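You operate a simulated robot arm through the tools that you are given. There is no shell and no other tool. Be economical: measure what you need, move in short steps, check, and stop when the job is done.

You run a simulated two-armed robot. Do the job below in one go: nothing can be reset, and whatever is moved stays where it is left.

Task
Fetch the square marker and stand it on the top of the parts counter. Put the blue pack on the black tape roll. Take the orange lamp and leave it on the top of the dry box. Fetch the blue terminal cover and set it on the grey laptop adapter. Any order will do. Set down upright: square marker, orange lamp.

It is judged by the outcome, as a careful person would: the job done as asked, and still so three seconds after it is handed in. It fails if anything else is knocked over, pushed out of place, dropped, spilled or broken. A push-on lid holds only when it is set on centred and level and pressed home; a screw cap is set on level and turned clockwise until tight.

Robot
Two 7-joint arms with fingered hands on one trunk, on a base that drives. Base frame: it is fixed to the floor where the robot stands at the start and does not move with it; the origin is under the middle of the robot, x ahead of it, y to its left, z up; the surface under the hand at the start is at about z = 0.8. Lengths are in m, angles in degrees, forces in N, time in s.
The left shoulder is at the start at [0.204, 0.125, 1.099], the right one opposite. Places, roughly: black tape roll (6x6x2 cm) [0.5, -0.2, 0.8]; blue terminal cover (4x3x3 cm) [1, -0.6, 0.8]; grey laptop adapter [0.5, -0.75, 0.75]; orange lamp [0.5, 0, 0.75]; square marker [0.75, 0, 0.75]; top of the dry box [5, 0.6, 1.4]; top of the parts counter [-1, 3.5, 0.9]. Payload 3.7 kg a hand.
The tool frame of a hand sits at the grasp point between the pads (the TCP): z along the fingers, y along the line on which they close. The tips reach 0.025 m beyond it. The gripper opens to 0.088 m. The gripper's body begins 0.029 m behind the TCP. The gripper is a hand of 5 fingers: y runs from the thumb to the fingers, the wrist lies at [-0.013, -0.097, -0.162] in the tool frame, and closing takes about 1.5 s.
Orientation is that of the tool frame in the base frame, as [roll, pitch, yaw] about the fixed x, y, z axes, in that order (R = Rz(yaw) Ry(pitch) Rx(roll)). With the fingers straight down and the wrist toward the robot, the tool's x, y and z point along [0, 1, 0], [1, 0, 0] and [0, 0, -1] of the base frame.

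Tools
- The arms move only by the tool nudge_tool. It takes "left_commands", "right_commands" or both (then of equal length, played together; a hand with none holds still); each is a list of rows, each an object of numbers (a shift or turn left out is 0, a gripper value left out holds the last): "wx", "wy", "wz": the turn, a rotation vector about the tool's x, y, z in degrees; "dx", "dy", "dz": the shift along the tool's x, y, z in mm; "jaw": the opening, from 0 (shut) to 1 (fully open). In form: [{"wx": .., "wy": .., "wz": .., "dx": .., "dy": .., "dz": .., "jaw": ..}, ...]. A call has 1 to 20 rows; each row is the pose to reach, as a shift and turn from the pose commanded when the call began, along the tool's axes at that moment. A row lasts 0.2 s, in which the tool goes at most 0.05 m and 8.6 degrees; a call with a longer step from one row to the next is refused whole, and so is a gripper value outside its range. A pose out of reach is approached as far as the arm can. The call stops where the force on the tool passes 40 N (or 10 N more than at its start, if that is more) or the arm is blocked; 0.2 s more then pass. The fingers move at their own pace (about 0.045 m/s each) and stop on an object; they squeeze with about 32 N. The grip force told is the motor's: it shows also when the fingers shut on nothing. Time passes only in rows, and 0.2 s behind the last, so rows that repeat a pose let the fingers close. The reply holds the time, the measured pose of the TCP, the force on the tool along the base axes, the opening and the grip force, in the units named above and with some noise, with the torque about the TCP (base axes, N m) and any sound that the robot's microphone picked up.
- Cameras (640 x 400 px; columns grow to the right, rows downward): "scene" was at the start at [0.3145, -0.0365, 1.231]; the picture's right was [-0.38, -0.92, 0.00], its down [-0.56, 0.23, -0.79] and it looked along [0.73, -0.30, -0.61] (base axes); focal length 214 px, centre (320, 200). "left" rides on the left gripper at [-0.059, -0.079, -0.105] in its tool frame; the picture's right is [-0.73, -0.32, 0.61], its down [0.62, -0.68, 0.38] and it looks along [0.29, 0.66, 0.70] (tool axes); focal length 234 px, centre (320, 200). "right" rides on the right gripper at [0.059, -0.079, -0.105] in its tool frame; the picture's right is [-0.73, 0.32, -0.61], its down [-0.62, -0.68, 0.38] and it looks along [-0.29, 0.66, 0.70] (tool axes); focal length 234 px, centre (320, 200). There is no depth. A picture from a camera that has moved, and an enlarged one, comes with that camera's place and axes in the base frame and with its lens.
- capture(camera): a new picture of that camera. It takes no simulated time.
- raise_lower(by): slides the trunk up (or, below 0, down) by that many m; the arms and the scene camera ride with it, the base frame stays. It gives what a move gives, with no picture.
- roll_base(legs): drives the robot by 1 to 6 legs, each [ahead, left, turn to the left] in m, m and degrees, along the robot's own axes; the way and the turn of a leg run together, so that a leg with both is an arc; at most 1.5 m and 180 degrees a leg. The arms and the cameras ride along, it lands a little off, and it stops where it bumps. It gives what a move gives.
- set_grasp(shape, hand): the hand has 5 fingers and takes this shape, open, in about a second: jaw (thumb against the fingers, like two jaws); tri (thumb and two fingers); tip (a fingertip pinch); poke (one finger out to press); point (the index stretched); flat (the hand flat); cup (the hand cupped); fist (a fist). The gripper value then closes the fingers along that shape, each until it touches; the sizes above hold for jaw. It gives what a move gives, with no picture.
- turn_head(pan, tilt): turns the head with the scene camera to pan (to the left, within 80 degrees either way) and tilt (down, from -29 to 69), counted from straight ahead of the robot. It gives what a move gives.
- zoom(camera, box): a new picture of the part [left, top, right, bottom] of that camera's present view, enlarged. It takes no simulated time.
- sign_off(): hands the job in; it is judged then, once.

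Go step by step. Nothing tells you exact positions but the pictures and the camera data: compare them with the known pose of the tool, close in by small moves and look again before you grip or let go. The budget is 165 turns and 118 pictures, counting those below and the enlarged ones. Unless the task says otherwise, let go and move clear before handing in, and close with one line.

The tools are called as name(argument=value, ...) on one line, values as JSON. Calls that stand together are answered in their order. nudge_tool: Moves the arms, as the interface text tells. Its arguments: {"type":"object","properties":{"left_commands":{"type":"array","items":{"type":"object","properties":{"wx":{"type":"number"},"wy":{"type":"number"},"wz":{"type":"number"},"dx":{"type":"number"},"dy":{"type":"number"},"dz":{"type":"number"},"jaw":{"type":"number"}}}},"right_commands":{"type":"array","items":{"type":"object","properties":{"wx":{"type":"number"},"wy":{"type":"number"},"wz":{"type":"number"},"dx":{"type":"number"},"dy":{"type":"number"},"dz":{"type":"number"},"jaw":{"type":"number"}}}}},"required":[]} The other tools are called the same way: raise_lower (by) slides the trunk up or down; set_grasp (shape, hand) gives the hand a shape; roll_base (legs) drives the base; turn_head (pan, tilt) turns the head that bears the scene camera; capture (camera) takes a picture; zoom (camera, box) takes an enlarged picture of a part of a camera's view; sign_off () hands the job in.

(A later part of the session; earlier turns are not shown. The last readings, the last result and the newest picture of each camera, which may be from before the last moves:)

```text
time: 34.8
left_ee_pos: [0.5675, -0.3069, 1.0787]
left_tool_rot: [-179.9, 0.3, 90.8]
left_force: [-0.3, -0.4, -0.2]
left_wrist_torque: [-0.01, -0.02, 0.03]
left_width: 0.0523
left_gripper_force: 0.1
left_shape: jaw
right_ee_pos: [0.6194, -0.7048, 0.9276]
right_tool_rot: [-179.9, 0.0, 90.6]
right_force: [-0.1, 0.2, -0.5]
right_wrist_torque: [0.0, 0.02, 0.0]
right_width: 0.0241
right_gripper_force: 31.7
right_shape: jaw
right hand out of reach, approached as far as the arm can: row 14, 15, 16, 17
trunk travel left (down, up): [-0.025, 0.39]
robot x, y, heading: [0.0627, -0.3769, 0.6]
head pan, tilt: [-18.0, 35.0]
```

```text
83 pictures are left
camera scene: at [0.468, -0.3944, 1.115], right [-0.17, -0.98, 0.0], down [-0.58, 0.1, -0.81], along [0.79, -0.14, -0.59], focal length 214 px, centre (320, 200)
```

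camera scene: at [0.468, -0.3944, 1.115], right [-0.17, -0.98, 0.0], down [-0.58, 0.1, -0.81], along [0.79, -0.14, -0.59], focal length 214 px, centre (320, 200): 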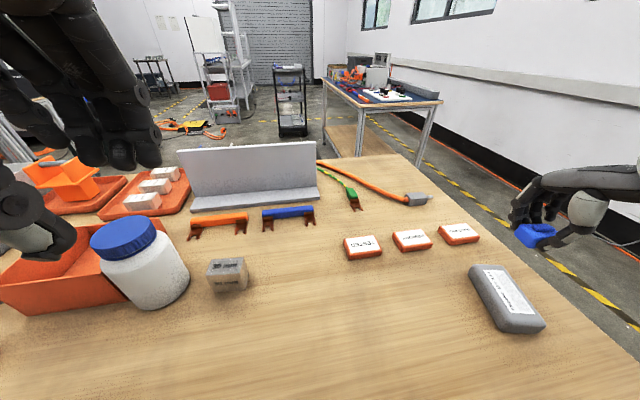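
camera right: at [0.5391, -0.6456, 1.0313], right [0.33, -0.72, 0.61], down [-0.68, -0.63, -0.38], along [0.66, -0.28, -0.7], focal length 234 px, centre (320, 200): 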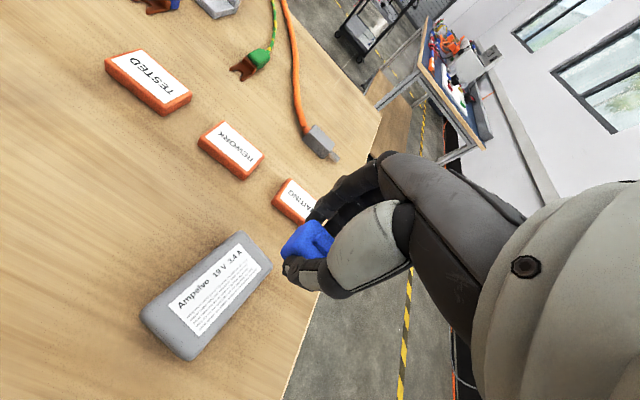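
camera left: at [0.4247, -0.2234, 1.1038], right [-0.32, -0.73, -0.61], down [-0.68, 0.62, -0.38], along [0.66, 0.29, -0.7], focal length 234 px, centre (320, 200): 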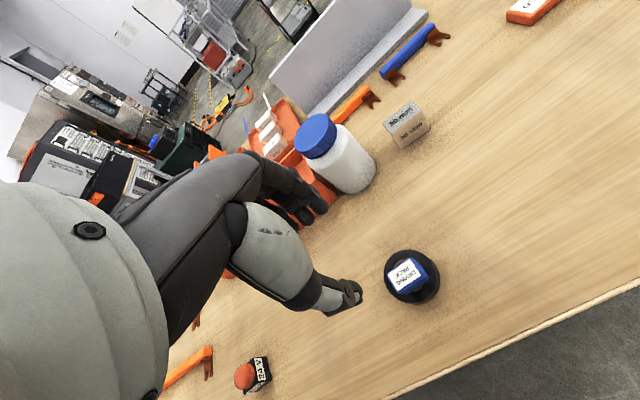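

The lowered, leaned trunk limits the near reach; I'll raise the trunk back and continue.

raise_lower(by=0.1)

nudge_tool(right_commands=[{"dy": -18, "dx": 13, "dz": 20}, {"dy": -36, "dx": 26, "dz": 50}, {"dy": -36, "dx": 26, "dz": 90}, {"dy": -36, "dx": 26, "dz": 120}, {"dy": -36, "dx": 26, "dz": 120}])

capture(camera="right")

capture(camera="scene")

```text
time: 36.2
left_ee_pos: [0.5682, -0.307, 1.1763]
left_tool_rot: [-179.7, -0.1, 90.5]
left_force: [0.8, 0.7, -0.5]
left_wrist_torque: [0.01, 0.01, -0.02]
left_width: 0.0524
left_gripper_force: 0.1
left_shape: jaw
right_ee_pos: [0.6207, -0.7042, 1.0256]
right_tool_rot: [-179.8, 0.1, 90.5]
right_force: [0.0, 0.2, -0.7]
right_wrist_torque: [0.02, 0.0, -0.02]
right_width: 0.024
right_gripper_force: 32.0
right_shape: jaw
trunk travel left (down, up): [-0.125, 0.29]
robot x, y, heading: [0.0578, -0.3797, 0.5]
head pan, tilt: [-18.0, 35.0]
```

```text
time: 37.4
left_ee_pos: [0.5665, -0.3064, 1.1786]
left_tool_rot: [-179.9, 0.0, 90.5]
left_force: [0.2, 0.7, 1.1]
left_wrist_torque: [0.0, 0.01, 0.03]
left_width: 0.0526
left_gripper_force: 0.0
left_shape: jaw
right_ee_pos: [0.588, -0.679, 0.9063]
right_tool_rot: [-179.8, -0.2, 90.6]
right_force: [-0.6, -0.2, 0.4]
right_wrist_torque: [0.02, 0.0, -0.01]
right_width: 0.0243
right_gripper_force: 32.2
right_shape: jaw
right hand out of reach, approached as far as the arm can: row 3, 4, 5
trunk travel left (down, up): [-0.125, 0.29]
robot x, y, heading: [0.0638, -0.3793, 0.6]
head pan, tilt: [-18.0, 35.0]
```

```text
82 pictures are left
camera right: at [0.5084, -0.6196, 1.0108], right [0.33, -0.72, 0.61], down [-0.68, -0.63, -0.38], along [0.66, -0.28, -0.7], focal length 234 px, centre (320, 200)
```

right: 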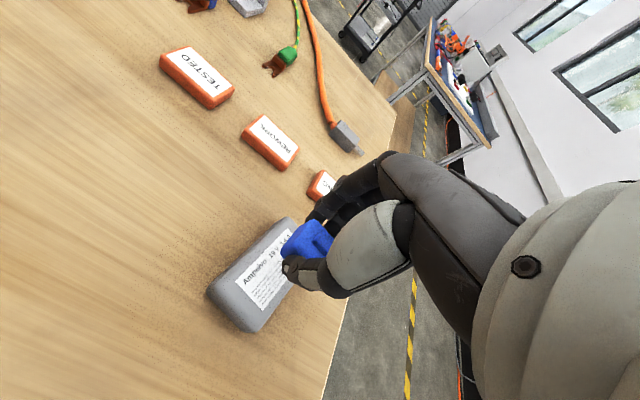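

```text
81 pictures are left
camera scene: at [0.3788, -0.4065, 1.2349], right [-0.3, -0.95, 0.0], down [-0.55, 0.17, -0.82], along [0.78, -0.25, -0.57], focal length 214 px, centre (320, 200)
```

scene: 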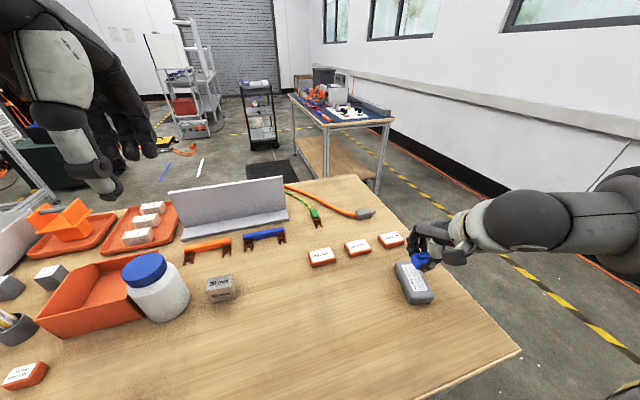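

The arm is at its inner limit here; I'll back the base 12 cm with the hand raised, then extend.

nudge_tool(right_commands=[{"dz": -30}, {"dz": -60}])

roll_base(legs=[[-0.12, 0, 0]])

nudge_tool(right_commands=[{"dy": 40}, {"dy": 80}, {"dy": 118}, {"dy": 118, "dz": 30}, {"dy": 118, "dz": 60}, {"dy": 118, "dz": 60}])

capture(camera="right")

capture(camera="scene")

```text
time: 38.0
left_ee_pos: [0.5663, -0.3061, 1.1791]
left_tool_rot: [180.0, 0.0, 90.5]
left_force: [0.4, 0.9, 0.2]
left_wrist_torque: [-0.03, 0.01, 0.02]
left_width: 0.0527
left_gripper_force: 0.0
left_shape: jaw
right_ee_pos: [0.5874, -0.6787, 0.9667]
right_tool_rot: [-179.9, -0.1, 90.6]
right_force: [-0.2, 0.4, 0.0]
right_wrist_torque: [-0.02, -0.01, 0.02]
right_width: 0.0242
right_gripper_force: 32.2
right_shape: jaw
trunk travel left (down, up): [-0.125, 0.29]
robot x, y, heading: [0.0584, -0.3783, 0.6]
head pan, tilt: [-18.0, 35.0]
```

```text
time: 39.2
left_ee_pos: [0.4465, -0.3083, 1.1788]
left_tool_rot: [-180.0, 0.0, 90.7]
left_force: [-0.1, 1.1, -0.3]
left_wrist_torque: [0.0, 0.0, -0.01]
left_width: 0.0526
left_gripper_force: 0.1
left_shape: jaw
right_ee_pos: [0.4687, -0.6781, 0.9664]
right_tool_rot: [-179.9, -0.1, 90.6]
right_force: [-0.1, -0.2, 0.2]
right_wrist_torque: [-0.01, 0.01, 0.06]
right_width: 0.0241
right_gripper_force: 31.8
right_shape: jaw
trunk travel left (down, up): [-0.125, 0.29]
robot x, y, heading: [-0.0605, -0.3797, 0.8]
head pan, tilt: [-18.0, 35.0]
```

```text
time: 40.6
left_ee_pos: [0.4469, -0.3068, 1.1785]
left_tool_rot: [-180.0, 0.1, 90.6]
left_force: [-0.2, 0.0, -0.5]
left_wrist_torque: [0.0, 0.03, 0.04]
left_width: 0.0527
left_gripper_force: 0.2
left_shape: jaw
right_ee_pos: [0.5868, -0.6789, 0.9053]
right_tool_rot: [180.0, -0.1, 90.7]
right_force: [0.6, 0.1, -0.6]
right_wrist_torque: [0.02, 0.02, 0.01]
right_width: 0.0239
right_gripper_force: 32.3
right_shape: jaw
trunk travel left (down, up): [-0.125, 0.29]
robot x, y, heading: [-0.0621, -0.3786, 0.5]
head pan, tilt: [-18.0, 35.0]
```

```text
80 pictures are left
camera right: at [0.5079, -0.621, 1.0111], right [0.33, -0.72, 0.61], down [-0.67, -0.63, -0.38], along [0.66, -0.28, -0.7], focal length 234 px, centre (320, 200)
```

right: 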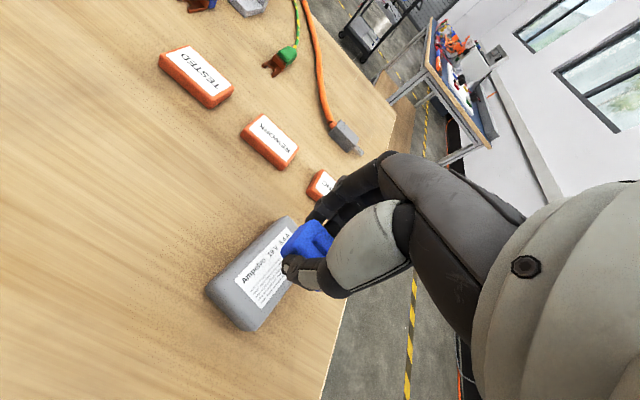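

```text
79 pictures are left
camera scene: at [0.259, -0.4072, 1.2351], right [-0.3, -0.95, 0.0], down [-0.55, 0.17, -0.82], along [0.78, -0.24, -0.57], focal length 214 px, centre (320, 200)
```

scene: 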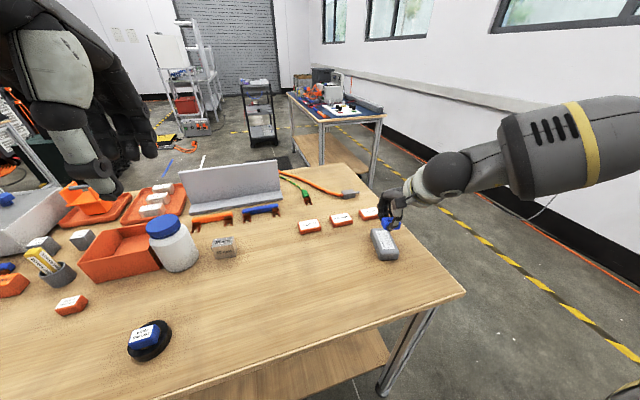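

Cover is over the adapter (centre ≈ (0.583, -0.677)); small correction then lower until contact.

nudge_tool(right_commands=[{"dx": 7, "dy": -4}, {"dx": 7, "dy": -4, "dz": 15}, {"dx": 7, "dy": -4, "dz": 28}, {"dx": 7, "dy": -4, "dz": 36}, {"dx": 7, "dy": -4, "dz": 36}])

zoom(camera="right", box=[180, 180, 380, 305])

zoom(camera="scene", box=[330, 190, 450, 265])

```text
time: 41.8
left_ee_pos: [0.4469, -0.3072, 1.1786]
left_tool_rot: [180.0, 0.0, 90.5]
left_force: [-0.2, -0.2, -0.7]
left_wrist_torque: [0.05, 0.02, 0.03]
left_width: 0.0527
left_gripper_force: 0.1
left_shape: jaw
right_ee_pos: [0.5835, -0.6701, 0.8714]
right_tool_rot: [-179.9, -0.1, 90.7]
right_force: [-0.3, -0.6, 0.1]
right_wrist_torque: [0.0, -0.02, -0.01]
right_width: 0.0242
right_gripper_force: 32.3
right_shape: jaw
trunk travel left (down, up): [-0.125, 0.29]
robot x, y, heading: [-0.0604, -0.379, 0.4]
head pan, tilt: [-18.0, 35.0]
```

```text
3.20 times, centred on (280, 242) of right
camera zoom: at [0.5047, -0.6122, 0.9758], right [0.33, -0.72, 0.61], down [-0.67, -0.63, -0.38], along [0.66, -0.28, -0.7], focal length 749 px, centre (448, 64)
```

zoom: 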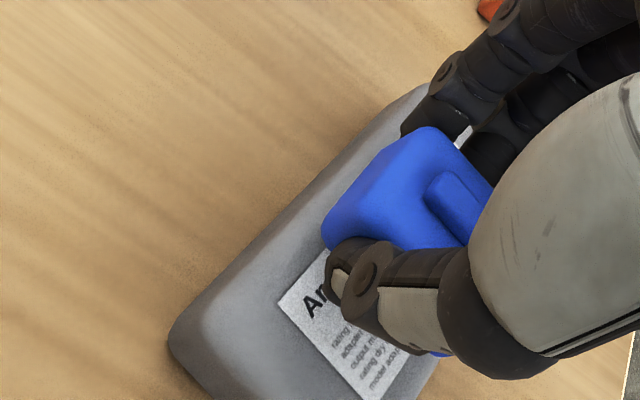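

```text
5.33 times, centred on (390, 228) of scene
camera zoom: at [0.2594, -0.4072, 1.2349], right [-0.3, -0.95, 0.0], down [-0.55, 0.17, -0.82], along [0.78, -0.24, -0.57], focal length 1144 px, centre (-53, 53)
```

zoom: 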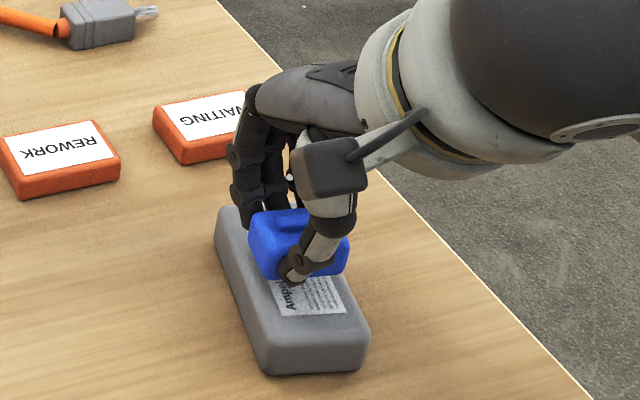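

The cover is about 4 mm right and slightly far; adjust, then lower to contact.

nudge_tool(right_commands=[{"dx": 4, "dy": -8}, {"dx": 4, "dy": -8, "dz": 3}, {"dx": 4, "dy": -8, "dz": 5}, {"dx": 4, "dy": -8, "dz": 7}, {"dx": 4, "dy": -8, "dz": 9}, {"dx": 4, "dy": -8, "dz": 9}])

zoom(camera="scene", box=[330, 190, 450, 265])

```text
time: 43.2
left_ee_pos: [0.4467, -0.3068, 1.1794]
left_tool_rot: [180.0, 0.0, 90.6]
left_force: [-0.3, -0.6, 0.8]
left_wrist_torque: [0.01, 0.02, 0.02]
left_width: 0.0526
left_gripper_force: 0.0
left_shape: jaw
right_ee_pos: [0.5748, -0.6682, 0.8605]
right_tool_rot: [-179.9, 0.0, 90.6]
right_force: [-0.4, 0.3, -0.1]
right_wrist_torque: [0.03, -0.02, 0.0]
right_width: 0.0243
right_gripper_force: 31.8
right_shape: jaw
trunk travel left (down, up): [-0.125, 0.29]
robot x, y, heading: [-0.059, -0.3801, 0.5]
head pan, tilt: [-18.0, 35.0]
```

```text
5.33 times, centred on (390, 228) of scene
camera zoom: at [0.2595, -0.4072, 1.2349], right [-0.3, -0.95, 0.0], down [-0.55, 0.17, -0.82], along [0.78, -0.24, -0.57], focal length 1144 px, centre (-53, 53)
```

zoom: 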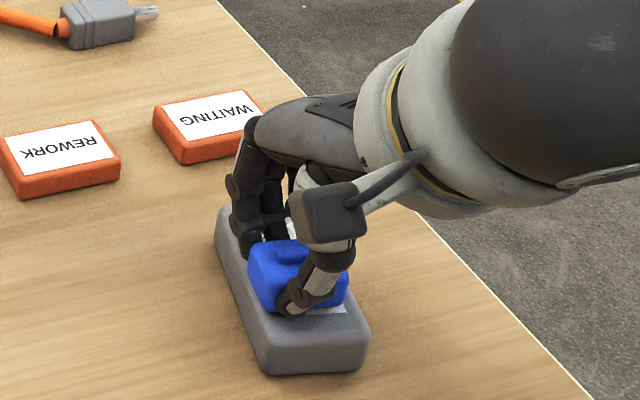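

Still no contact; lower slowly a few more millimetres.

nudge_tool(right_commands=[{"dz": 1.5}, {"dz": 3}, {"dz": 4}, {"dz": 5}, {"dz": 5}])

zoom(camera="scene", box=[330, 190, 450, 265])

```text
time: 44.4
left_ee_pos: [0.4461, -0.307, 1.179]
left_tool_rot: [179.9, 0.0, 90.6]
left_force: [1.0, 0.0, -0.2]
left_wrist_torque: [-0.01, 0.01, 0.0]
left_width: 0.0525
left_gripper_force: 0.1
left_shape: jaw
right_ee_pos: [0.5743, -0.6662, 0.8586]
right_tool_rot: [179.9, 0.0, 90.7]
right_force: [-0.4, -0.9, 10.9]
right_wrist_torque: [0.0, -0.01, 0.0]
right_width: 0.0246
right_gripper_force: 32.4
right_shape: jaw
trunk travel left (down, up): [-0.125, 0.29]
robot x, y, heading: [-0.0571, -0.3805, 0.4]
head pan, tilt: [-18.0, 35.0]
```

```text
5.33 times, centred on (390, 228) of scene
camera zoom: at [0.2582, -0.4069, 1.2354], right [-0.3, -0.95, 0.0], down [-0.55, 0.17, -0.82], along [0.78, -0.24, -0.57], focal length 1144 px, centre (-53, 53)
```

zoom: 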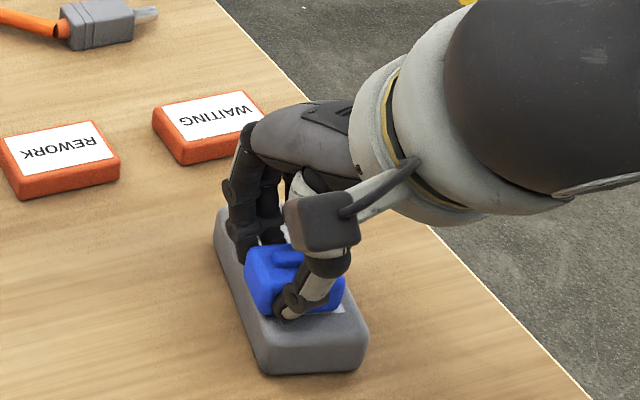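

Contact made and centred. Release and rise.

nudge_tool(right_commands=[{"dz": -1, "jaw": 0.3}, {"dz": -1, "jaw": 0.5}, {"dz": -1, "jaw": 0.65}, {"dz": -1}, {"dz": -1}, {"dz": -1}, {"dz": -20}, {"dz": -60}, {"dz": -100}, {"dz": -140}, {"dz": -180}])

zoom(camera="scene", box=[330, 190, 450, 265])

```text
time: 46.8
left_ee_pos: [0.4466, -0.3071, 1.1784]
left_tool_rot: [-180.0, 0.1, 90.6]
left_force: [-0.1, 0.3, 0.6]
left_wrist_torque: [-0.02, 0.01, 0.01]
left_width: 0.0527
left_gripper_force: 0.1
left_shape: jaw
right_ee_pos: [0.5736, -0.6676, 1.0327]
right_tool_rot: [-179.9, -0.1, 90.8]
right_force: [-0.5, 0.9, 0.0]
right_wrist_torque: [-0.02, -0.01, 0.01]
right_width: 0.0568
right_gripper_force: 0.1
right_shape: jaw
trunk travel left (down, up): [-0.125, 0.29]
robot x, y, heading: [-0.0578, -0.3777, 0.5]
head pan, tilt: [-18.0, 35.0]
```

```text
5.33 times, centred on (390, 228) of scene
camera zoom: at [0.2589, -0.4071, 1.2351], right [-0.3, -0.95, 0.0], down [-0.55, 0.17, -0.82], along [0.78, -0.24, -0.57], focal length 1144 px, centre (-53, 53)
```

zoom: 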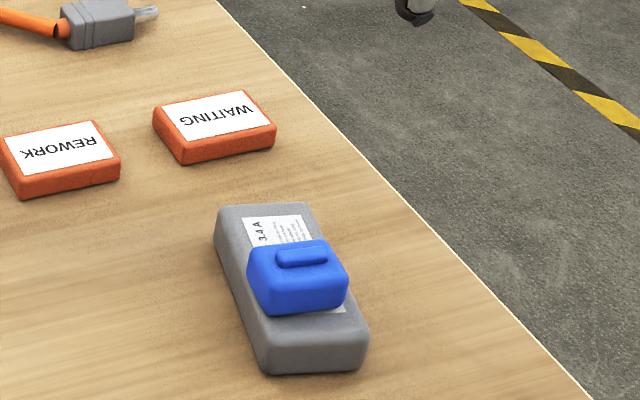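

Cover is well set on the adapter. Next the marker and lamp: raise the right hand and drive the base left.

nudge_tool(right_commands=[{"dz": -40, "dy": -30}, {"dz": -80, "dy": -60}, {"dz": -100, "dy": -90}, {"dz": -100, "dy": -120}], left_commands=[{"dx": 30}, {"dx": 70}, {"dx": 110}, {"dx": 140}])

roll_base(legs=[[0, 0.42, 0], [0.03, 0, 0]])

turn_head(pan=5, tilt=45)

capture(camera="scene")

capture(camera="left")

```text
time: 47.8
left_ee_pos: [0.4443, -0.1661, 1.1813]
left_tool_rot: [-179.9, -0.2, 90.5]
left_force: [1.4, -0.5, -0.4]
left_wrist_torque: [-0.03, -0.03, 0.03]
left_width: 0.0526
left_gripper_force: 0.0
left_shape: jaw
right_ee_pos: [0.4538, -0.6677, 1.1361]
right_tool_rot: [-179.9, -0.1, 90.7]
right_force: [0.5, 0.4, 0.0]
right_wrist_torque: [0.01, -0.01, -0.01]
right_width: 0.0568
right_gripper_force: 0.1
right_shape: jaw
trunk travel left (down, up): [-0.125, 0.29]
robot x, y, heading: [-0.059, -0.3815, 0.6]
head pan, tilt: [-18.0, 35.0]
```

```text
time: 52.3
left_ee_pos: [0.4725, 0.2374, 1.1818]
left_tool_rot: [180.0, 0.0, 90.4]
left_force: [0.6, -1.0, -0.8]
left_wrist_torque: [0.0, -0.01, -0.02]
left_width: 0.0527
left_gripper_force: 0.0
left_shape: jaw
right_ee_pos: [0.4802, -0.2649, 1.1362]
right_tool_rot: [-179.9, 0.0, 90.4]
right_force: [0.4, -0.8, 0.5]
right_wrist_torque: [0.02, 0.04, 0.01]
right_width: 0.0571
right_gripper_force: 0.0
right_shape: jaw
trunk travel left (down, up): [-0.125, 0.29]
robot x, y, heading: [-0.0352, 0.0279, 0.3]
head pan, tilt: [-18.0, 35.0]
```

```text
time: 53.2
left_ee_pos: [0.4724, 0.2365, 1.1818]
left_tool_rot: [180.0, 0.0, 90.5]
left_force: [-0.1, 0.2, 0.3]
left_wrist_torque: [-0.02, -0.01, 0.02]
left_width: 0.0523
left_gripper_force: 0.1
left_shape: jaw
right_ee_pos: [0.479, -0.2657, 1.136]
right_tool_rot: [-179.9, 0.0, 90.3]
right_force: [0.0, -0.9, 0.9]
right_wrist_torque: [0.0, 0.01, -0.01]
right_width: 0.057
right_gripper_force: 0.0
right_shape: jaw
trunk travel left (down, up): [-0.125, 0.29]
robot x, y, heading: [-0.0324, 0.0271, 0.9]
head pan, tilt: [5.0, 45.0]
```

```text
73 pictures are left
camera scene: at [0.2824, 0.0299, 1.2201], right [0.09, -1.0, 0.0], down [-0.7, -0.07, -0.71], along [0.7, 0.07, -0.71], focal length 214 px, centre (320, 200)
```

scene: 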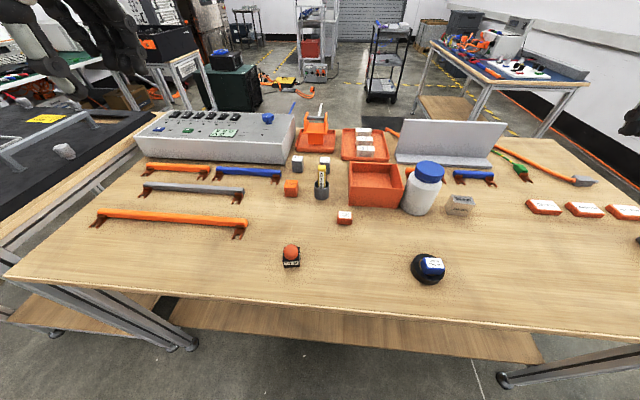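

```text
72 pictures are left
camera left: at [0.3921, 0.1787, 1.2867], right [-0.32, -0.73, -0.61], down [-0.69, 0.62, -0.38], along [0.66, 0.29, -0.7], focal length 234 px, centre (320, 200)
```

left: 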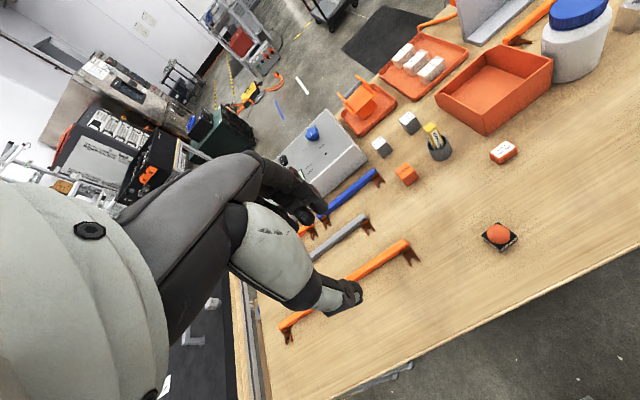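

Good overview. Zoom on the marker and the lamp from both cameras.

zoom(camera="scene", box=[282, 145, 362, 205])

zoom(camera="left", box=[380, 100, 476, 170])

zoom(camera="scene", box=[260, 232, 324, 276])

zoom(camera="left", box=[468, 210, 532, 260])

```text
6.67 times, centred on (322, 175) of scene
camera zoom: at [0.2824, 0.0299, 1.2201], right [0.09, -1.0, 0.0], down [-0.7, -0.07, -0.71], along [0.7, 0.07, -0.71], focal length 1430 px, centre (307, 367)
```

zoom: 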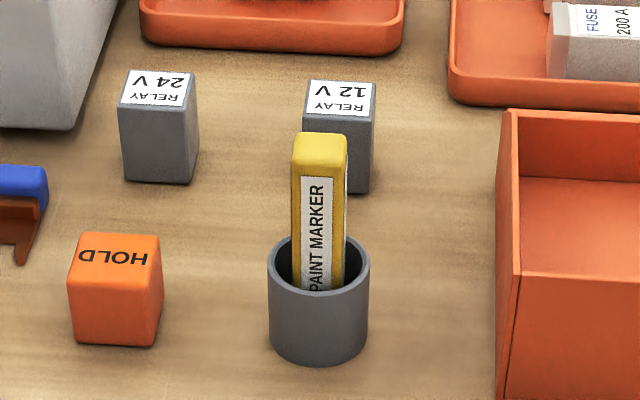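

```text
5.71 times, centred on (428, 135) of left
camera zoom: at [0.3921, 0.1787, 1.2867], right [-0.32, -0.73, -0.61], down [-0.69, 0.62, -0.38], along [0.66, 0.29, -0.7], focal length 1338 px, centre (-297, 571)
```

zoom: 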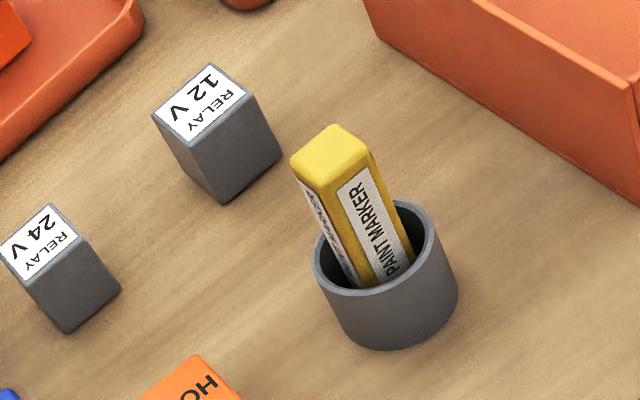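

```text
9.09 times, centred on (292, 254) of scene
camera zoom: at [0.2824, 0.0299, 1.2201], right [0.09, -1.0, 0.0], down [-0.7, -0.07, -0.71], along [0.7, 0.07, -0.71], focal length 1950 px, centre (574, -291)
```

zoom: 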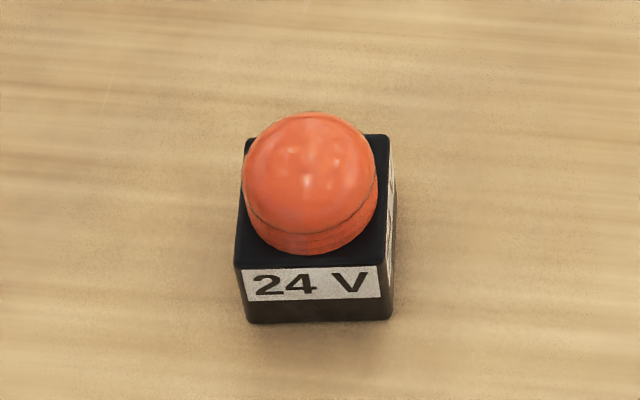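

```text
8.00 times, centred on (500, 235) of left
camera zoom: at [0.3921, 0.1787, 1.2867], right [-0.32, -0.73, -0.61], down [-0.69, 0.62, -0.38], along [0.66, 0.29, -0.7], focal length 1873 px, centre (-1120, -80)
```

zoom: 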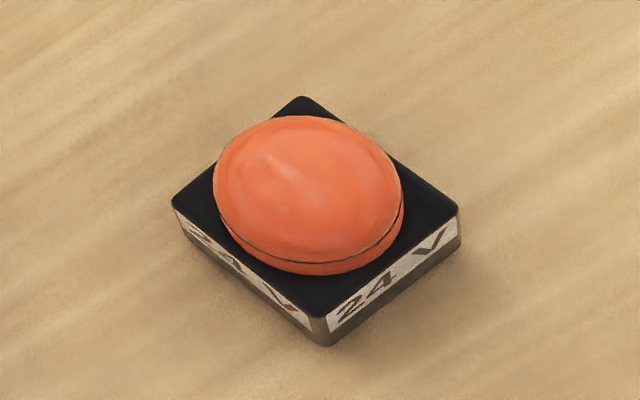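

The marker stands upright in its cup: top at about (0.7185, 0.0685, 0.895), cup rim at 0.84, about 2 cm square. I'll bring the left hand above it.

nudge_tool(left_commands=[{"dx": -21, "dy": 30.5, "dz": 10, "jaw": 0.6}, {"dx": -42, "dy": 61, "dz": 20}, {"dx": -64, "dy": 92, "dz": 40}, {"dx": -85, "dy": 122, "dz": 60}, {"dx": -106, "dy": 153, "dz": 80}, {"dx": -127, "dy": 183, "dz": 100}, {"dx": -149, "dy": 214, "dz": 120}, {"dx": -170, "dy": 244.5, "dz": 140}, {"dx": -170, "dy": 244.5, "dz": 170}, {"dx": -170, "dy": 244.5, "dz": 200}, {"dx": -170, "dy": 244.5, "dz": 220}, {"dx": -170, "dy": 244.5, "dz": 220}])

capture(camera="left")

zoom(camera="scene", box=[262, 110, 390, 206])

```text
time: 55.8
left_ee_pos: [0.7193, 0.0671, 0.9639]
left_tool_rot: [-179.9, 0.1, 90.4]
left_force: [0.8, 0.9, -0.5]
left_wrist_torque: [0.0, 0.03, 0.02]
left_width: 0.0528
left_gripper_force: 0.0
left_shape: jaw
right_ee_pos: [0.4789, -0.264, 1.1354]
right_tool_rot: [-179.8, 0.0, 90.3]
right_force: [-0.6, -0.5, 0.5]
right_wrist_torque: [-0.01, -0.01, -0.02]
right_width: 0.057
right_gripper_force: 0.1
right_shape: jaw
trunk travel left (down, up): [-0.125, 0.29]
robot x, y, heading: [-0.0298, 0.0202, 0.2]
head pan, tilt: [5.0, 45.0]
```

```text
67 pictures are left
camera left: at [0.6383, 0.0084, 1.0688], right [-0.32, -0.73, -0.61], down [-0.69, 0.62, -0.38], along [0.66, 0.29, -0.7], focal length 234 px, centre (320, 200)
```

left: 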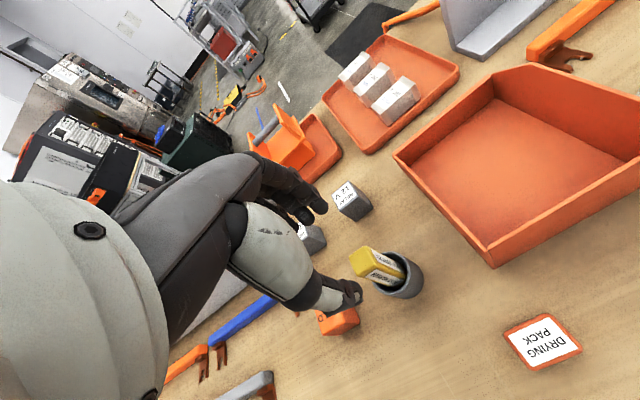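

```text
4.17 times, centred on (326, 158) of scene
camera zoom: at [0.2822, 0.0299, 1.2201], right [0.09, -1.0, 0.0], down [-0.7, -0.07, -0.71], along [0.7, 0.07, -0.71], focal length 894 px, centre (295, 375)
```

zoom: 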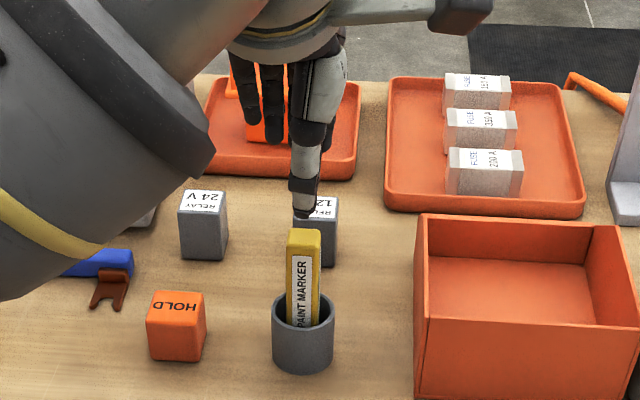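

Well aligned above the marker. Descend so the pads hold its upper part, tips above the cup rim.

nudge_tool(left_commands=[{"dy": -2, "dz": 25}, {"dy": -2, "dz": 50}, {"dy": -2, "dz": 75}, {"dy": -2, "dz": 89}, {"dy": -2, "dz": 89}])

zoom(camera="left", box=[240, 160, 440, 310])

zoom(camera="scene", box=[262, 110, 390, 206])

```text
time: 57.0
left_ee_pos: [0.7188, 0.0683, 0.8732]
left_tool_rot: [-180.0, 0.0, 90.4]
left_force: [-0.4, 0.1, -0.2]
left_wrist_torque: [-0.02, -0.01, -0.01]
left_width: 0.0524
left_gripper_force: 0.0
left_shape: jaw
right_ee_pos: [0.4786, -0.2648, 1.1356]
right_tool_rot: [-179.8, 0.0, 90.4]
right_force: [-0.3, 0.8, 0.1]
right_wrist_torque: [0.0, -0.01, 0.0]
right_width: 0.0573
right_gripper_force: 0.0
right_shape: jaw
trunk travel left (down, up): [-0.125, 0.29]
robot x, y, heading: [-0.0328, 0.025, 0.5]
head pan, tilt: [5.0, 45.0]
```

```text
2.67 times, centred on (340, 235) of left
camera zoom: at [0.6383, 0.01, 0.9783], right [-0.32, -0.73, -0.61], down [-0.69, 0.62, -0.38], along [0.66, 0.29, -0.7], focal length 624 px, centre (267, 107)
```

zoom: 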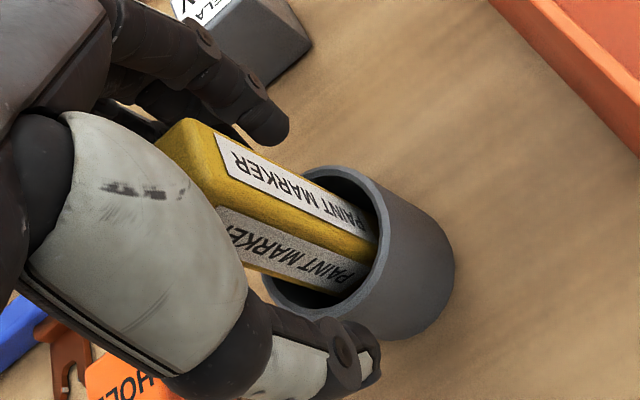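

```text
4.17 times, centred on (326, 158) of scene
camera zoom: at [0.2823, 0.03, 1.2201], right [0.09, -1.0, 0.0], down [-0.7, -0.07, -0.71], along [0.7, 0.07, -0.71], focal length 894 px, centre (295, 375)
```

zoom: 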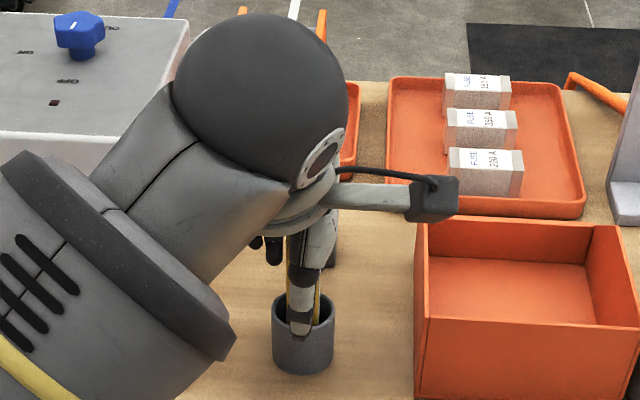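

The marker is between the pads; close and lift straight up.

nudge_tool(left_commands=[{"jaw": 0.0}, {}, {}, {}, {}, {}, {}, {}])

nudge_tool(left_commands=[{"dz": -8}, {"dz": -20}, {"dz": -40}, {"dz": -60}, {"dz": -90}, {"dz": -120}, {"dz": -150}, {"dz": -150}])

capture(camera="left")

capture(camera="scene")

```text
time: 58.8
left_ee_pos: [0.7193, 0.0686, 0.8723]
left_tool_rot: [180.0, 0.1, 90.4]
left_force: [0.1, 0.5, -0.7]
left_wrist_torque: [-0.01, -0.01, -0.04]
left_width: 0.0148
left_gripper_force: 31.3
left_shape: jaw
right_ee_pos: [0.4787, -0.2641, 1.1361]
right_tool_rot: [-179.9, 0.0, 90.4]
right_force: [0.3, 0.6, -0.5]
right_wrist_torque: [0.01, 0.0, 0.01]
right_width: 0.0569
right_gripper_force: 0.1
right_shape: jaw
trunk travel left (down, up): [-0.125, 0.29]
robot x, y, heading: [-0.0363, 0.0286, 0.4]
head pan, tilt: [5.0, 45.0]
```

```text
time: 60.6
left_ee_pos: [0.7147, 0.0683, 1.0201]
left_tool_rot: [-180.0, 0.0, 90.4]
left_force: [0.8, 0.2, 0.3]
left_wrist_torque: [0.0, 0.03, 0.02]
left_width: 0.0147
left_gripper_force: 31.5
left_shape: jaw
right_ee_pos: [0.4788, -0.2643, 1.1353]
right_tool_rot: [-179.8, 0.0, 90.3]
right_force: [-0.3, -0.1, 0.3]
right_wrist_torque: [0.02, -0.03, -0.01]
right_width: 0.0571
right_gripper_force: 0.0
right_shape: jaw
trunk travel left (down, up): [-0.125, 0.29]
robot x, y, heading: [-0.0329, 0.0218, 0.5]
head pan, tilt: [5.0, 45.0]
```

```text
63 pictures are left
camera left: at [0.6348, 0.0101, 1.1253], right [-0.32, -0.73, -0.61], down [-0.69, 0.62, -0.38], along [0.65, 0.29, -0.7], focal length 234 px, centre (320, 200)
```

left: 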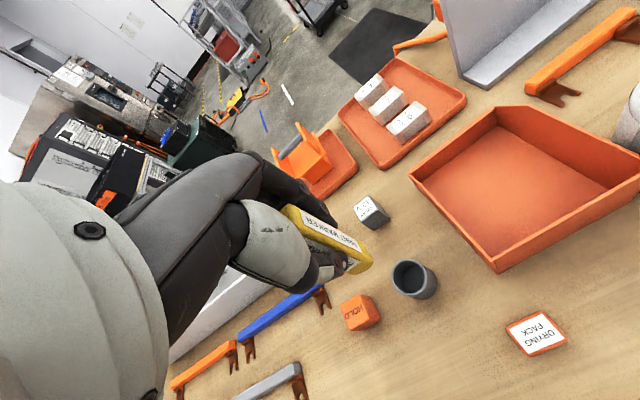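

```text
62 pictures are left
camera scene: at [0.2827, 0.03, 1.2199], right [0.09, -1.0, 0.0], down [-0.7, -0.07, -0.71], along [0.7, 0.07, -0.71], focal length 214 px, centre (320, 200)
```

scene: 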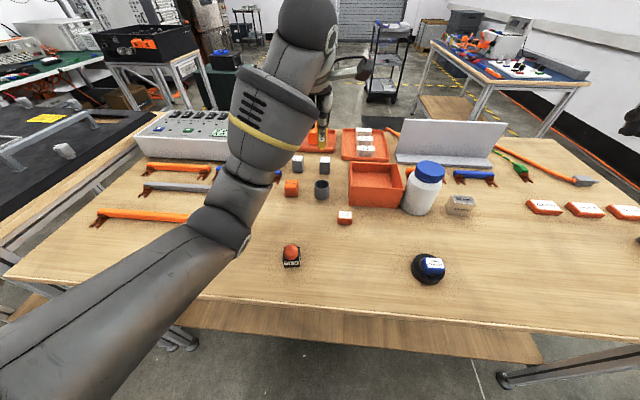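

The marker is in hand and the cup stayed put. I'll swing the left hand aside and bring the right hand above the lamp at about (0.511, 0.113).

nudge_tool(left_commands=[{"dz": -40}, {"dz": -80, "dx": 20, "dy": -20}, {"dz": -120, "dx": 50, "dy": -45}, {"dz": -130, "dx": 80, "dy": -75}, {"dz": -130, "dx": 110, "dy": -105}, {"dz": -130, "dx": 140, "dy": -135}, {"dz": -130, "dx": 170, "dy": -165}, {"dz": -130, "dx": 200, "dy": -195}, {"dz": -130, "dx": 230, "dy": -225}, {"dz": -130, "dx": 260, "dy": -250}, {"dz": -130, "dx": 290, "dy": -265}, {"dz": -130, "dx": 310, "dy": -265}])

nudge_tool(right_commands=[{"dx": 42, "dy": 4, "jaw": 0.7}, {"dx": 84, "dy": 8}, {"dx": 126, "dy": 12}, {"dx": 168, "dy": 16}, {"dx": 210, "dy": 20}, {"dx": 252, "dy": 24}, {"dx": 294, "dy": 28}, {"dx": 336, "dy": 32}, {"dx": 377, "dy": 34}, {"dx": 377, "dy": 34, "dz": 45}, {"dx": 377, "dy": 34, "dz": 90}, {"dx": 377, "dy": 34, "dz": 135}, {"dx": 377, "dy": 34, "dz": 180}, {"dx": 377, "dy": 34, "dz": 215}, {"dx": 377, "dy": 34, "dz": 215}])

capture(camera="right")

capture(camera="scene")

```text
refused: row 3 steps farther than a row can; nothing moved
```

```text
time: 63.8
left_ee_pos: [0.7139, 0.0686, 1.0212]
left_tool_rot: [179.9, 0.0, 90.4]
left_force: [-0.3, 0.1, 0.3]
left_wrist_torque: [-0.01, -0.03, -0.01]
left_width: 0.0147
left_gripper_force: 32.2
left_shape: jaw
right_ee_pos: [0.5005, -0.01, 0.9558]
right_tool_rot: [179.9, -0.1, 90.4]
right_force: [-0.2, 0.0, 0.1]
right_wrist_torque: [0.01, 0.02, 0.03]
right_width: 0.0614
right_gripper_force: 0.0
right_shape: jaw
right hand out of reach, approached as far as the arm can: row 7, 8, 9, 10, 11, 12, 13, 14, 15
trunk travel left (down, up): [-0.125, 0.29]
robot x, y, heading: [-0.0341, 0.0245, 0.3]
head pan, tilt: [5.0, 45.0]
```

```text
61 pictures are left
camera right: at [0.4201, 0.0494, 1.0594], right [0.33, -0.72, 0.61], down [-0.68, -0.63, -0.39], along [0.66, -0.28, -0.69], focal length 234 px, centre (320, 200)
```

right: 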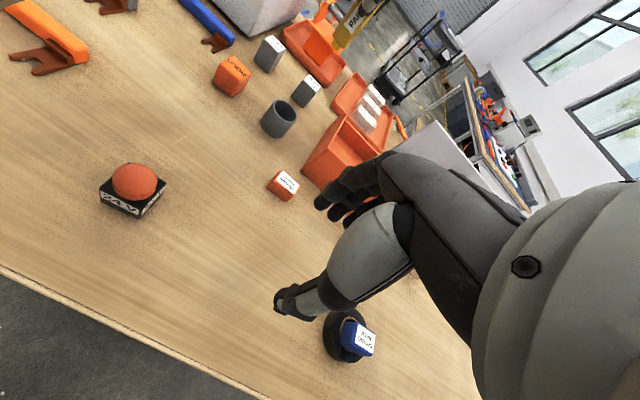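

```text
60 pictures are left
camera scene: at [0.2809, 0.03, 1.2207], right [0.09, -1.0, 0.0], down [-0.7, -0.07, -0.71], along [0.7, 0.07, -0.71], focal length 214 px, centre (320, 200)
```

scene: 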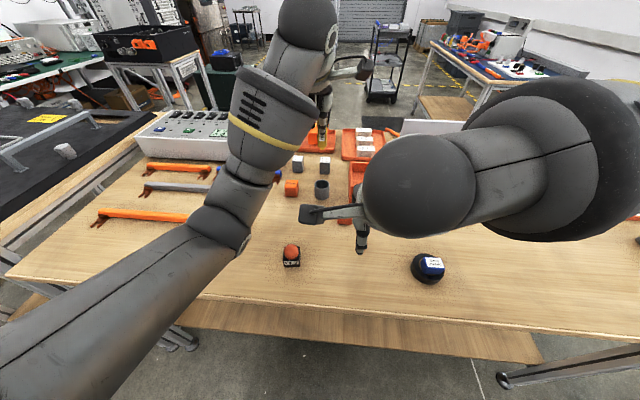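

The right hand can't cross that far; I'll lift it, move the left arm aside, and shift the base left.

nudge_tool(right_commands=[{"dz": -40}, {"dz": -80}, {"dz": -120}, {"dz": -160}, {"dz": -160}, {"dz": -160}, {"dz": -160}, {"dz": -160}, {"dz": -160}, {"dz": -160}, {"dz": -160}], left_commands=[{"dz": -40}, {"dz": -80}, {"dz": -110, "dx": 20, "dy": -15}, {"dz": -130, "dx": 45, "dy": -40}, {"dz": -130, "dx": 75, "dy": -70}, {"dz": -130, "dx": 105, "dy": -100}, {"dz": -130, "dx": 135, "dy": -130}, {"dz": -130, "dx": 165, "dy": -160}, {"dz": -130, "dx": 195, "dy": -190}, {"dz": -130, "dx": 225, "dy": -220}, {"dz": -130, "dx": 255, "dy": -240}])

roll_base(legs=[[0, 0.22, 0]])

```text
time: 66.2
left_ee_pos: [0.4712, 0.3207, 1.1543]
left_tool_rot: [179.8, 0.0, 90.4]
left_force: [-0.2, 0.6, -0.3]
left_wrist_torque: [0.01, -0.01, -0.01]
left_width: 0.0151
left_gripper_force: 32.2
left_shape: jaw
right_ee_pos: [0.5022, -0.0025, 1.1146]
right_tool_rot: [-180.0, 0.1, 90.5]
right_force: [-0.3, -0.4, 0.3]
right_wrist_torque: [-0.01, 0.03, 0.02]
right_width: 0.0617
right_gripper_force: 0.1
right_shape: jaw
right hand out of reach, approached as far as the arm can: row 1, 2
trunk travel left (down, up): [-0.125, 0.29]
robot x, y, heading: [-0.034, 0.0223, 0.6]
head pan, tilt: [5.0, 45.0]
```

```text
time: 68.8
left_ee_pos: [0.4694, 0.5434, 1.1538]
left_tool_rot: [179.9, 0.0, 90.4]
left_force: [0.1, 0.0, -1.0]
left_wrist_torque: [0.02, -0.01, -0.03]
left_width: 0.0146
left_gripper_force: 31.7
left_shape: jaw
right_ee_pos: [0.5004, 0.2197, 1.1146]
right_tool_rot: [-179.9, -0.2, 90.4]
right_force: [0.5, 0.8, -0.5]
right_wrist_torque: [-0.02, 0.01, -0.03]
right_width: 0.0614
right_gripper_force: 0.0
right_shape: jaw
trunk travel left (down, up): [-0.125, 0.29]
robot x, y, heading: [-0.0342, 0.2468, 0.3]
head pan, tilt: [5.0, 45.0]
```

Now move the right hand over the lamp.

nudge_tool(right_commands=[{"dx": -36, "dy": 3}, {"dx": -72, "dy": 6}, {"dx": -107, "dy": 11}, {"dx": -107, "dy": 11, "dz": 45}, {"dx": -107, "dy": 11, "dz": 90}, {"dx": -107, "dy": 11, "dz": 135}, {"dx": -107, "dy": 11, "dz": 180}, {"dx": -107, "dy": 11, "dz": 210}, {"dx": -107, "dy": 11, "dz": 210}])

capture(camera="right")

capture(camera="scene")

```text
time: 70.8
left_ee_pos: [0.4708, 0.5437, 1.1539]
left_tool_rot: [180.0, 0.0, 90.5]
left_force: [-0.9, 0.0, -0.3]
left_wrist_torque: [-0.02, -0.02, 0.02]
left_width: 0.0151
left_gripper_force: 32.0
left_shape: jaw
right_ee_pos: [0.5165, 0.1147, 0.9011]
right_tool_rot: [-180.0, 0.0, 90.4]
right_force: [0.0, 0.9, 0.5]
right_wrist_torque: [-0.01, 0.0, 0.03]
right_width: 0.0612
right_gripper_force: 0.0
right_shape: jaw
right hand out of reach, approached as far as the arm can: row 6, 7, 8, 9
trunk travel left (down, up): [-0.125, 0.29]
robot x, y, heading: [-0.0356, 0.2506, 0.4]
head pan, tilt: [5.0, 45.0]
```

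```text
59 pictures are left
camera right: at [0.4382, 0.1724, 1.006], right [0.33, -0.72, 0.61], down [-0.68, -0.63, -0.38], along [0.66, -0.28, -0.7], focal length 234 px, centre (320, 200)
```

right: 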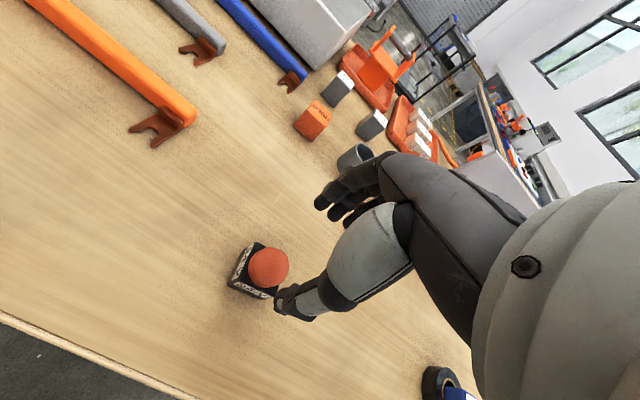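

```text
58 pictures are left
camera scene: at [0.2805, 0.2529, 1.2202], right [0.09, -1.0, 0.0], down [-0.7, -0.07, -0.71], along [0.7, 0.07, -0.71], focal length 214 px, centre (320, 200)
```

scene: 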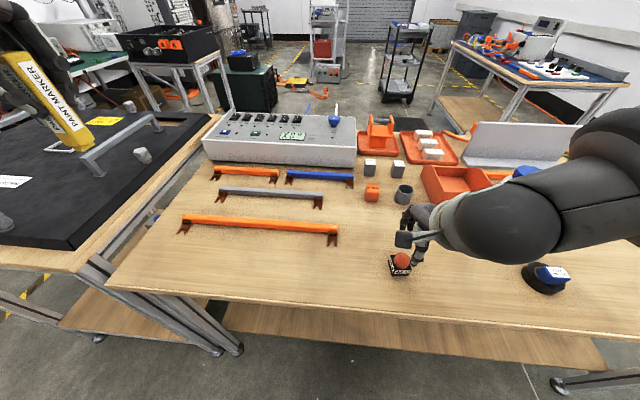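

At the inner reach limit again; lift, back the base 10 cm, and extend.

nudge_tool(right_commands=[{"dz": -40}, {"dz": -60}])

roll_base(legs=[[-0.12, 0, 0]])

nudge_tool(right_commands=[{"dy": 40}, {"dy": 80}, {"dy": 114}, {"dy": 114, "dz": 40}, {"dy": 114, "dz": 65}, {"dy": 114, "dz": 65}])

capture(camera="right")

zoom(camera="scene", box=[320, 180, 480, 280])

```text
time: 71.4
left_ee_pos: [0.4713, 0.5441, 1.1532]
left_tool_rot: [180.0, 0.1, 90.3]
left_force: [-0.4, -0.1, -1.1]
left_wrist_torque: [0.02, 0.01, -0.03]
left_width: 0.015
left_gripper_force: 32.6
left_shape: jaw
right_ee_pos: [0.5184, 0.1122, 0.9629]
right_tool_rot: [-179.7, 0.0, 90.4]
right_force: [-0.1, 0.3, -0.9]
right_wrist_torque: [-0.02, -0.01, -0.01]
right_width: 0.0613
right_gripper_force: 0.2
right_shape: jaw
right hand out of reach, approached as far as the arm can: row 1
trunk travel left (down, up): [-0.125, 0.29]
robot x, y, heading: [-0.0357, 0.2476, 0.4]
head pan, tilt: [5.0, 45.0]
```

```text
time: 72.6
left_ee_pos: [0.3513, 0.5434, 1.1547]
left_tool_rot: [180.0, 0.0, 90.3]
left_force: [-0.2, -0.6, -0.9]
left_wrist_torque: [-0.03, 0.0, 0.01]
left_width: 0.015
left_gripper_force: 32.0
left_shape: jaw
right_ee_pos: [0.3991, 0.1122, 0.9631]
right_tool_rot: [-180.0, -0.2, 90.5]
right_force: [-1.0, -1.1, 0.0]
right_wrist_torque: [-0.02, -0.01, -0.02]
right_width: 0.0616
right_gripper_force: 0.1
right_shape: jaw
trunk travel left (down, up): [-0.125, 0.29]
robot x, y, heading: [-0.1555, 0.2483, 0.6]
head pan, tilt: [5.0, 45.0]
```

```text
time: 74.0
left_ee_pos: [0.3507, 0.5434, 1.1537]
left_tool_rot: [180.0, -0.1, 90.4]
left_force: [-1.0, -0.1, 0.1]
left_wrist_torque: [0.0, -0.01, 0.0]
left_width: 0.0148
left_gripper_force: 31.9
left_shape: jaw
right_ee_pos: [0.5119, 0.1127, 0.8955]
right_tool_rot: [-179.8, -0.1, 90.4]
right_force: [0.4, -0.3, 0.4]
right_wrist_torque: [0.0, 0.02, 0.03]
right_width: 0.0614
right_gripper_force: 0.0
right_shape: jaw
trunk travel left (down, up): [-0.125, 0.29]
robot x, y, heading: [-0.1508, 0.2491, 0.7]
head pan, tilt: [5.0, 45.0]
```

```text
57 pictures are left
camera right: at [0.4322, 0.1716, 1.0006], right [0.33, -0.72, 0.61], down [-0.68, -0.63, -0.38], along [0.66, -0.28, -0.7], focal length 234 px, centre (320, 200)
```

right: 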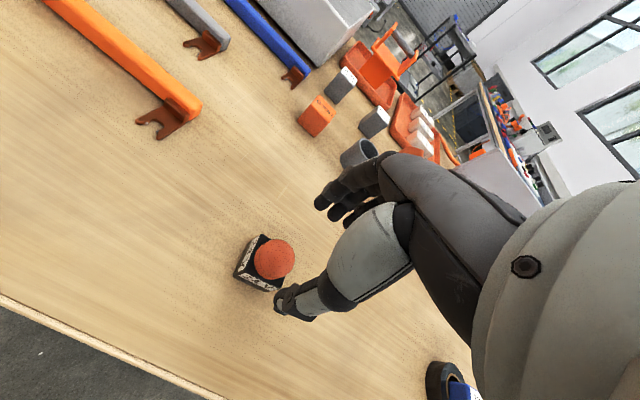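

```text
4.00 times, centred on (400, 230) of scene
camera zoom: at [0.1611, 0.2525, 1.2202], right [0.1, -1.0, 0.0], down [-0.7, -0.07, -0.71], along [0.7, 0.07, -0.71], focal length 858 px, centre (0, 80)
```

zoom: 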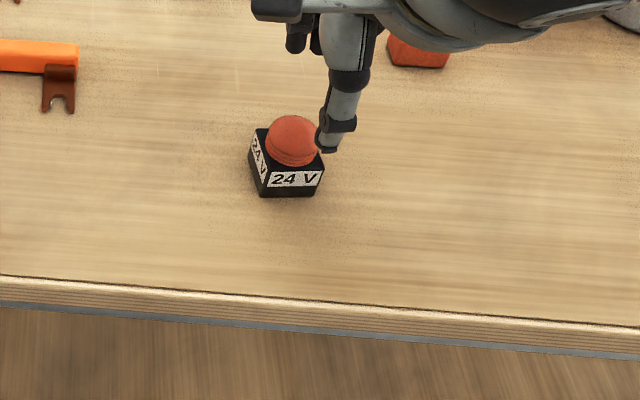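

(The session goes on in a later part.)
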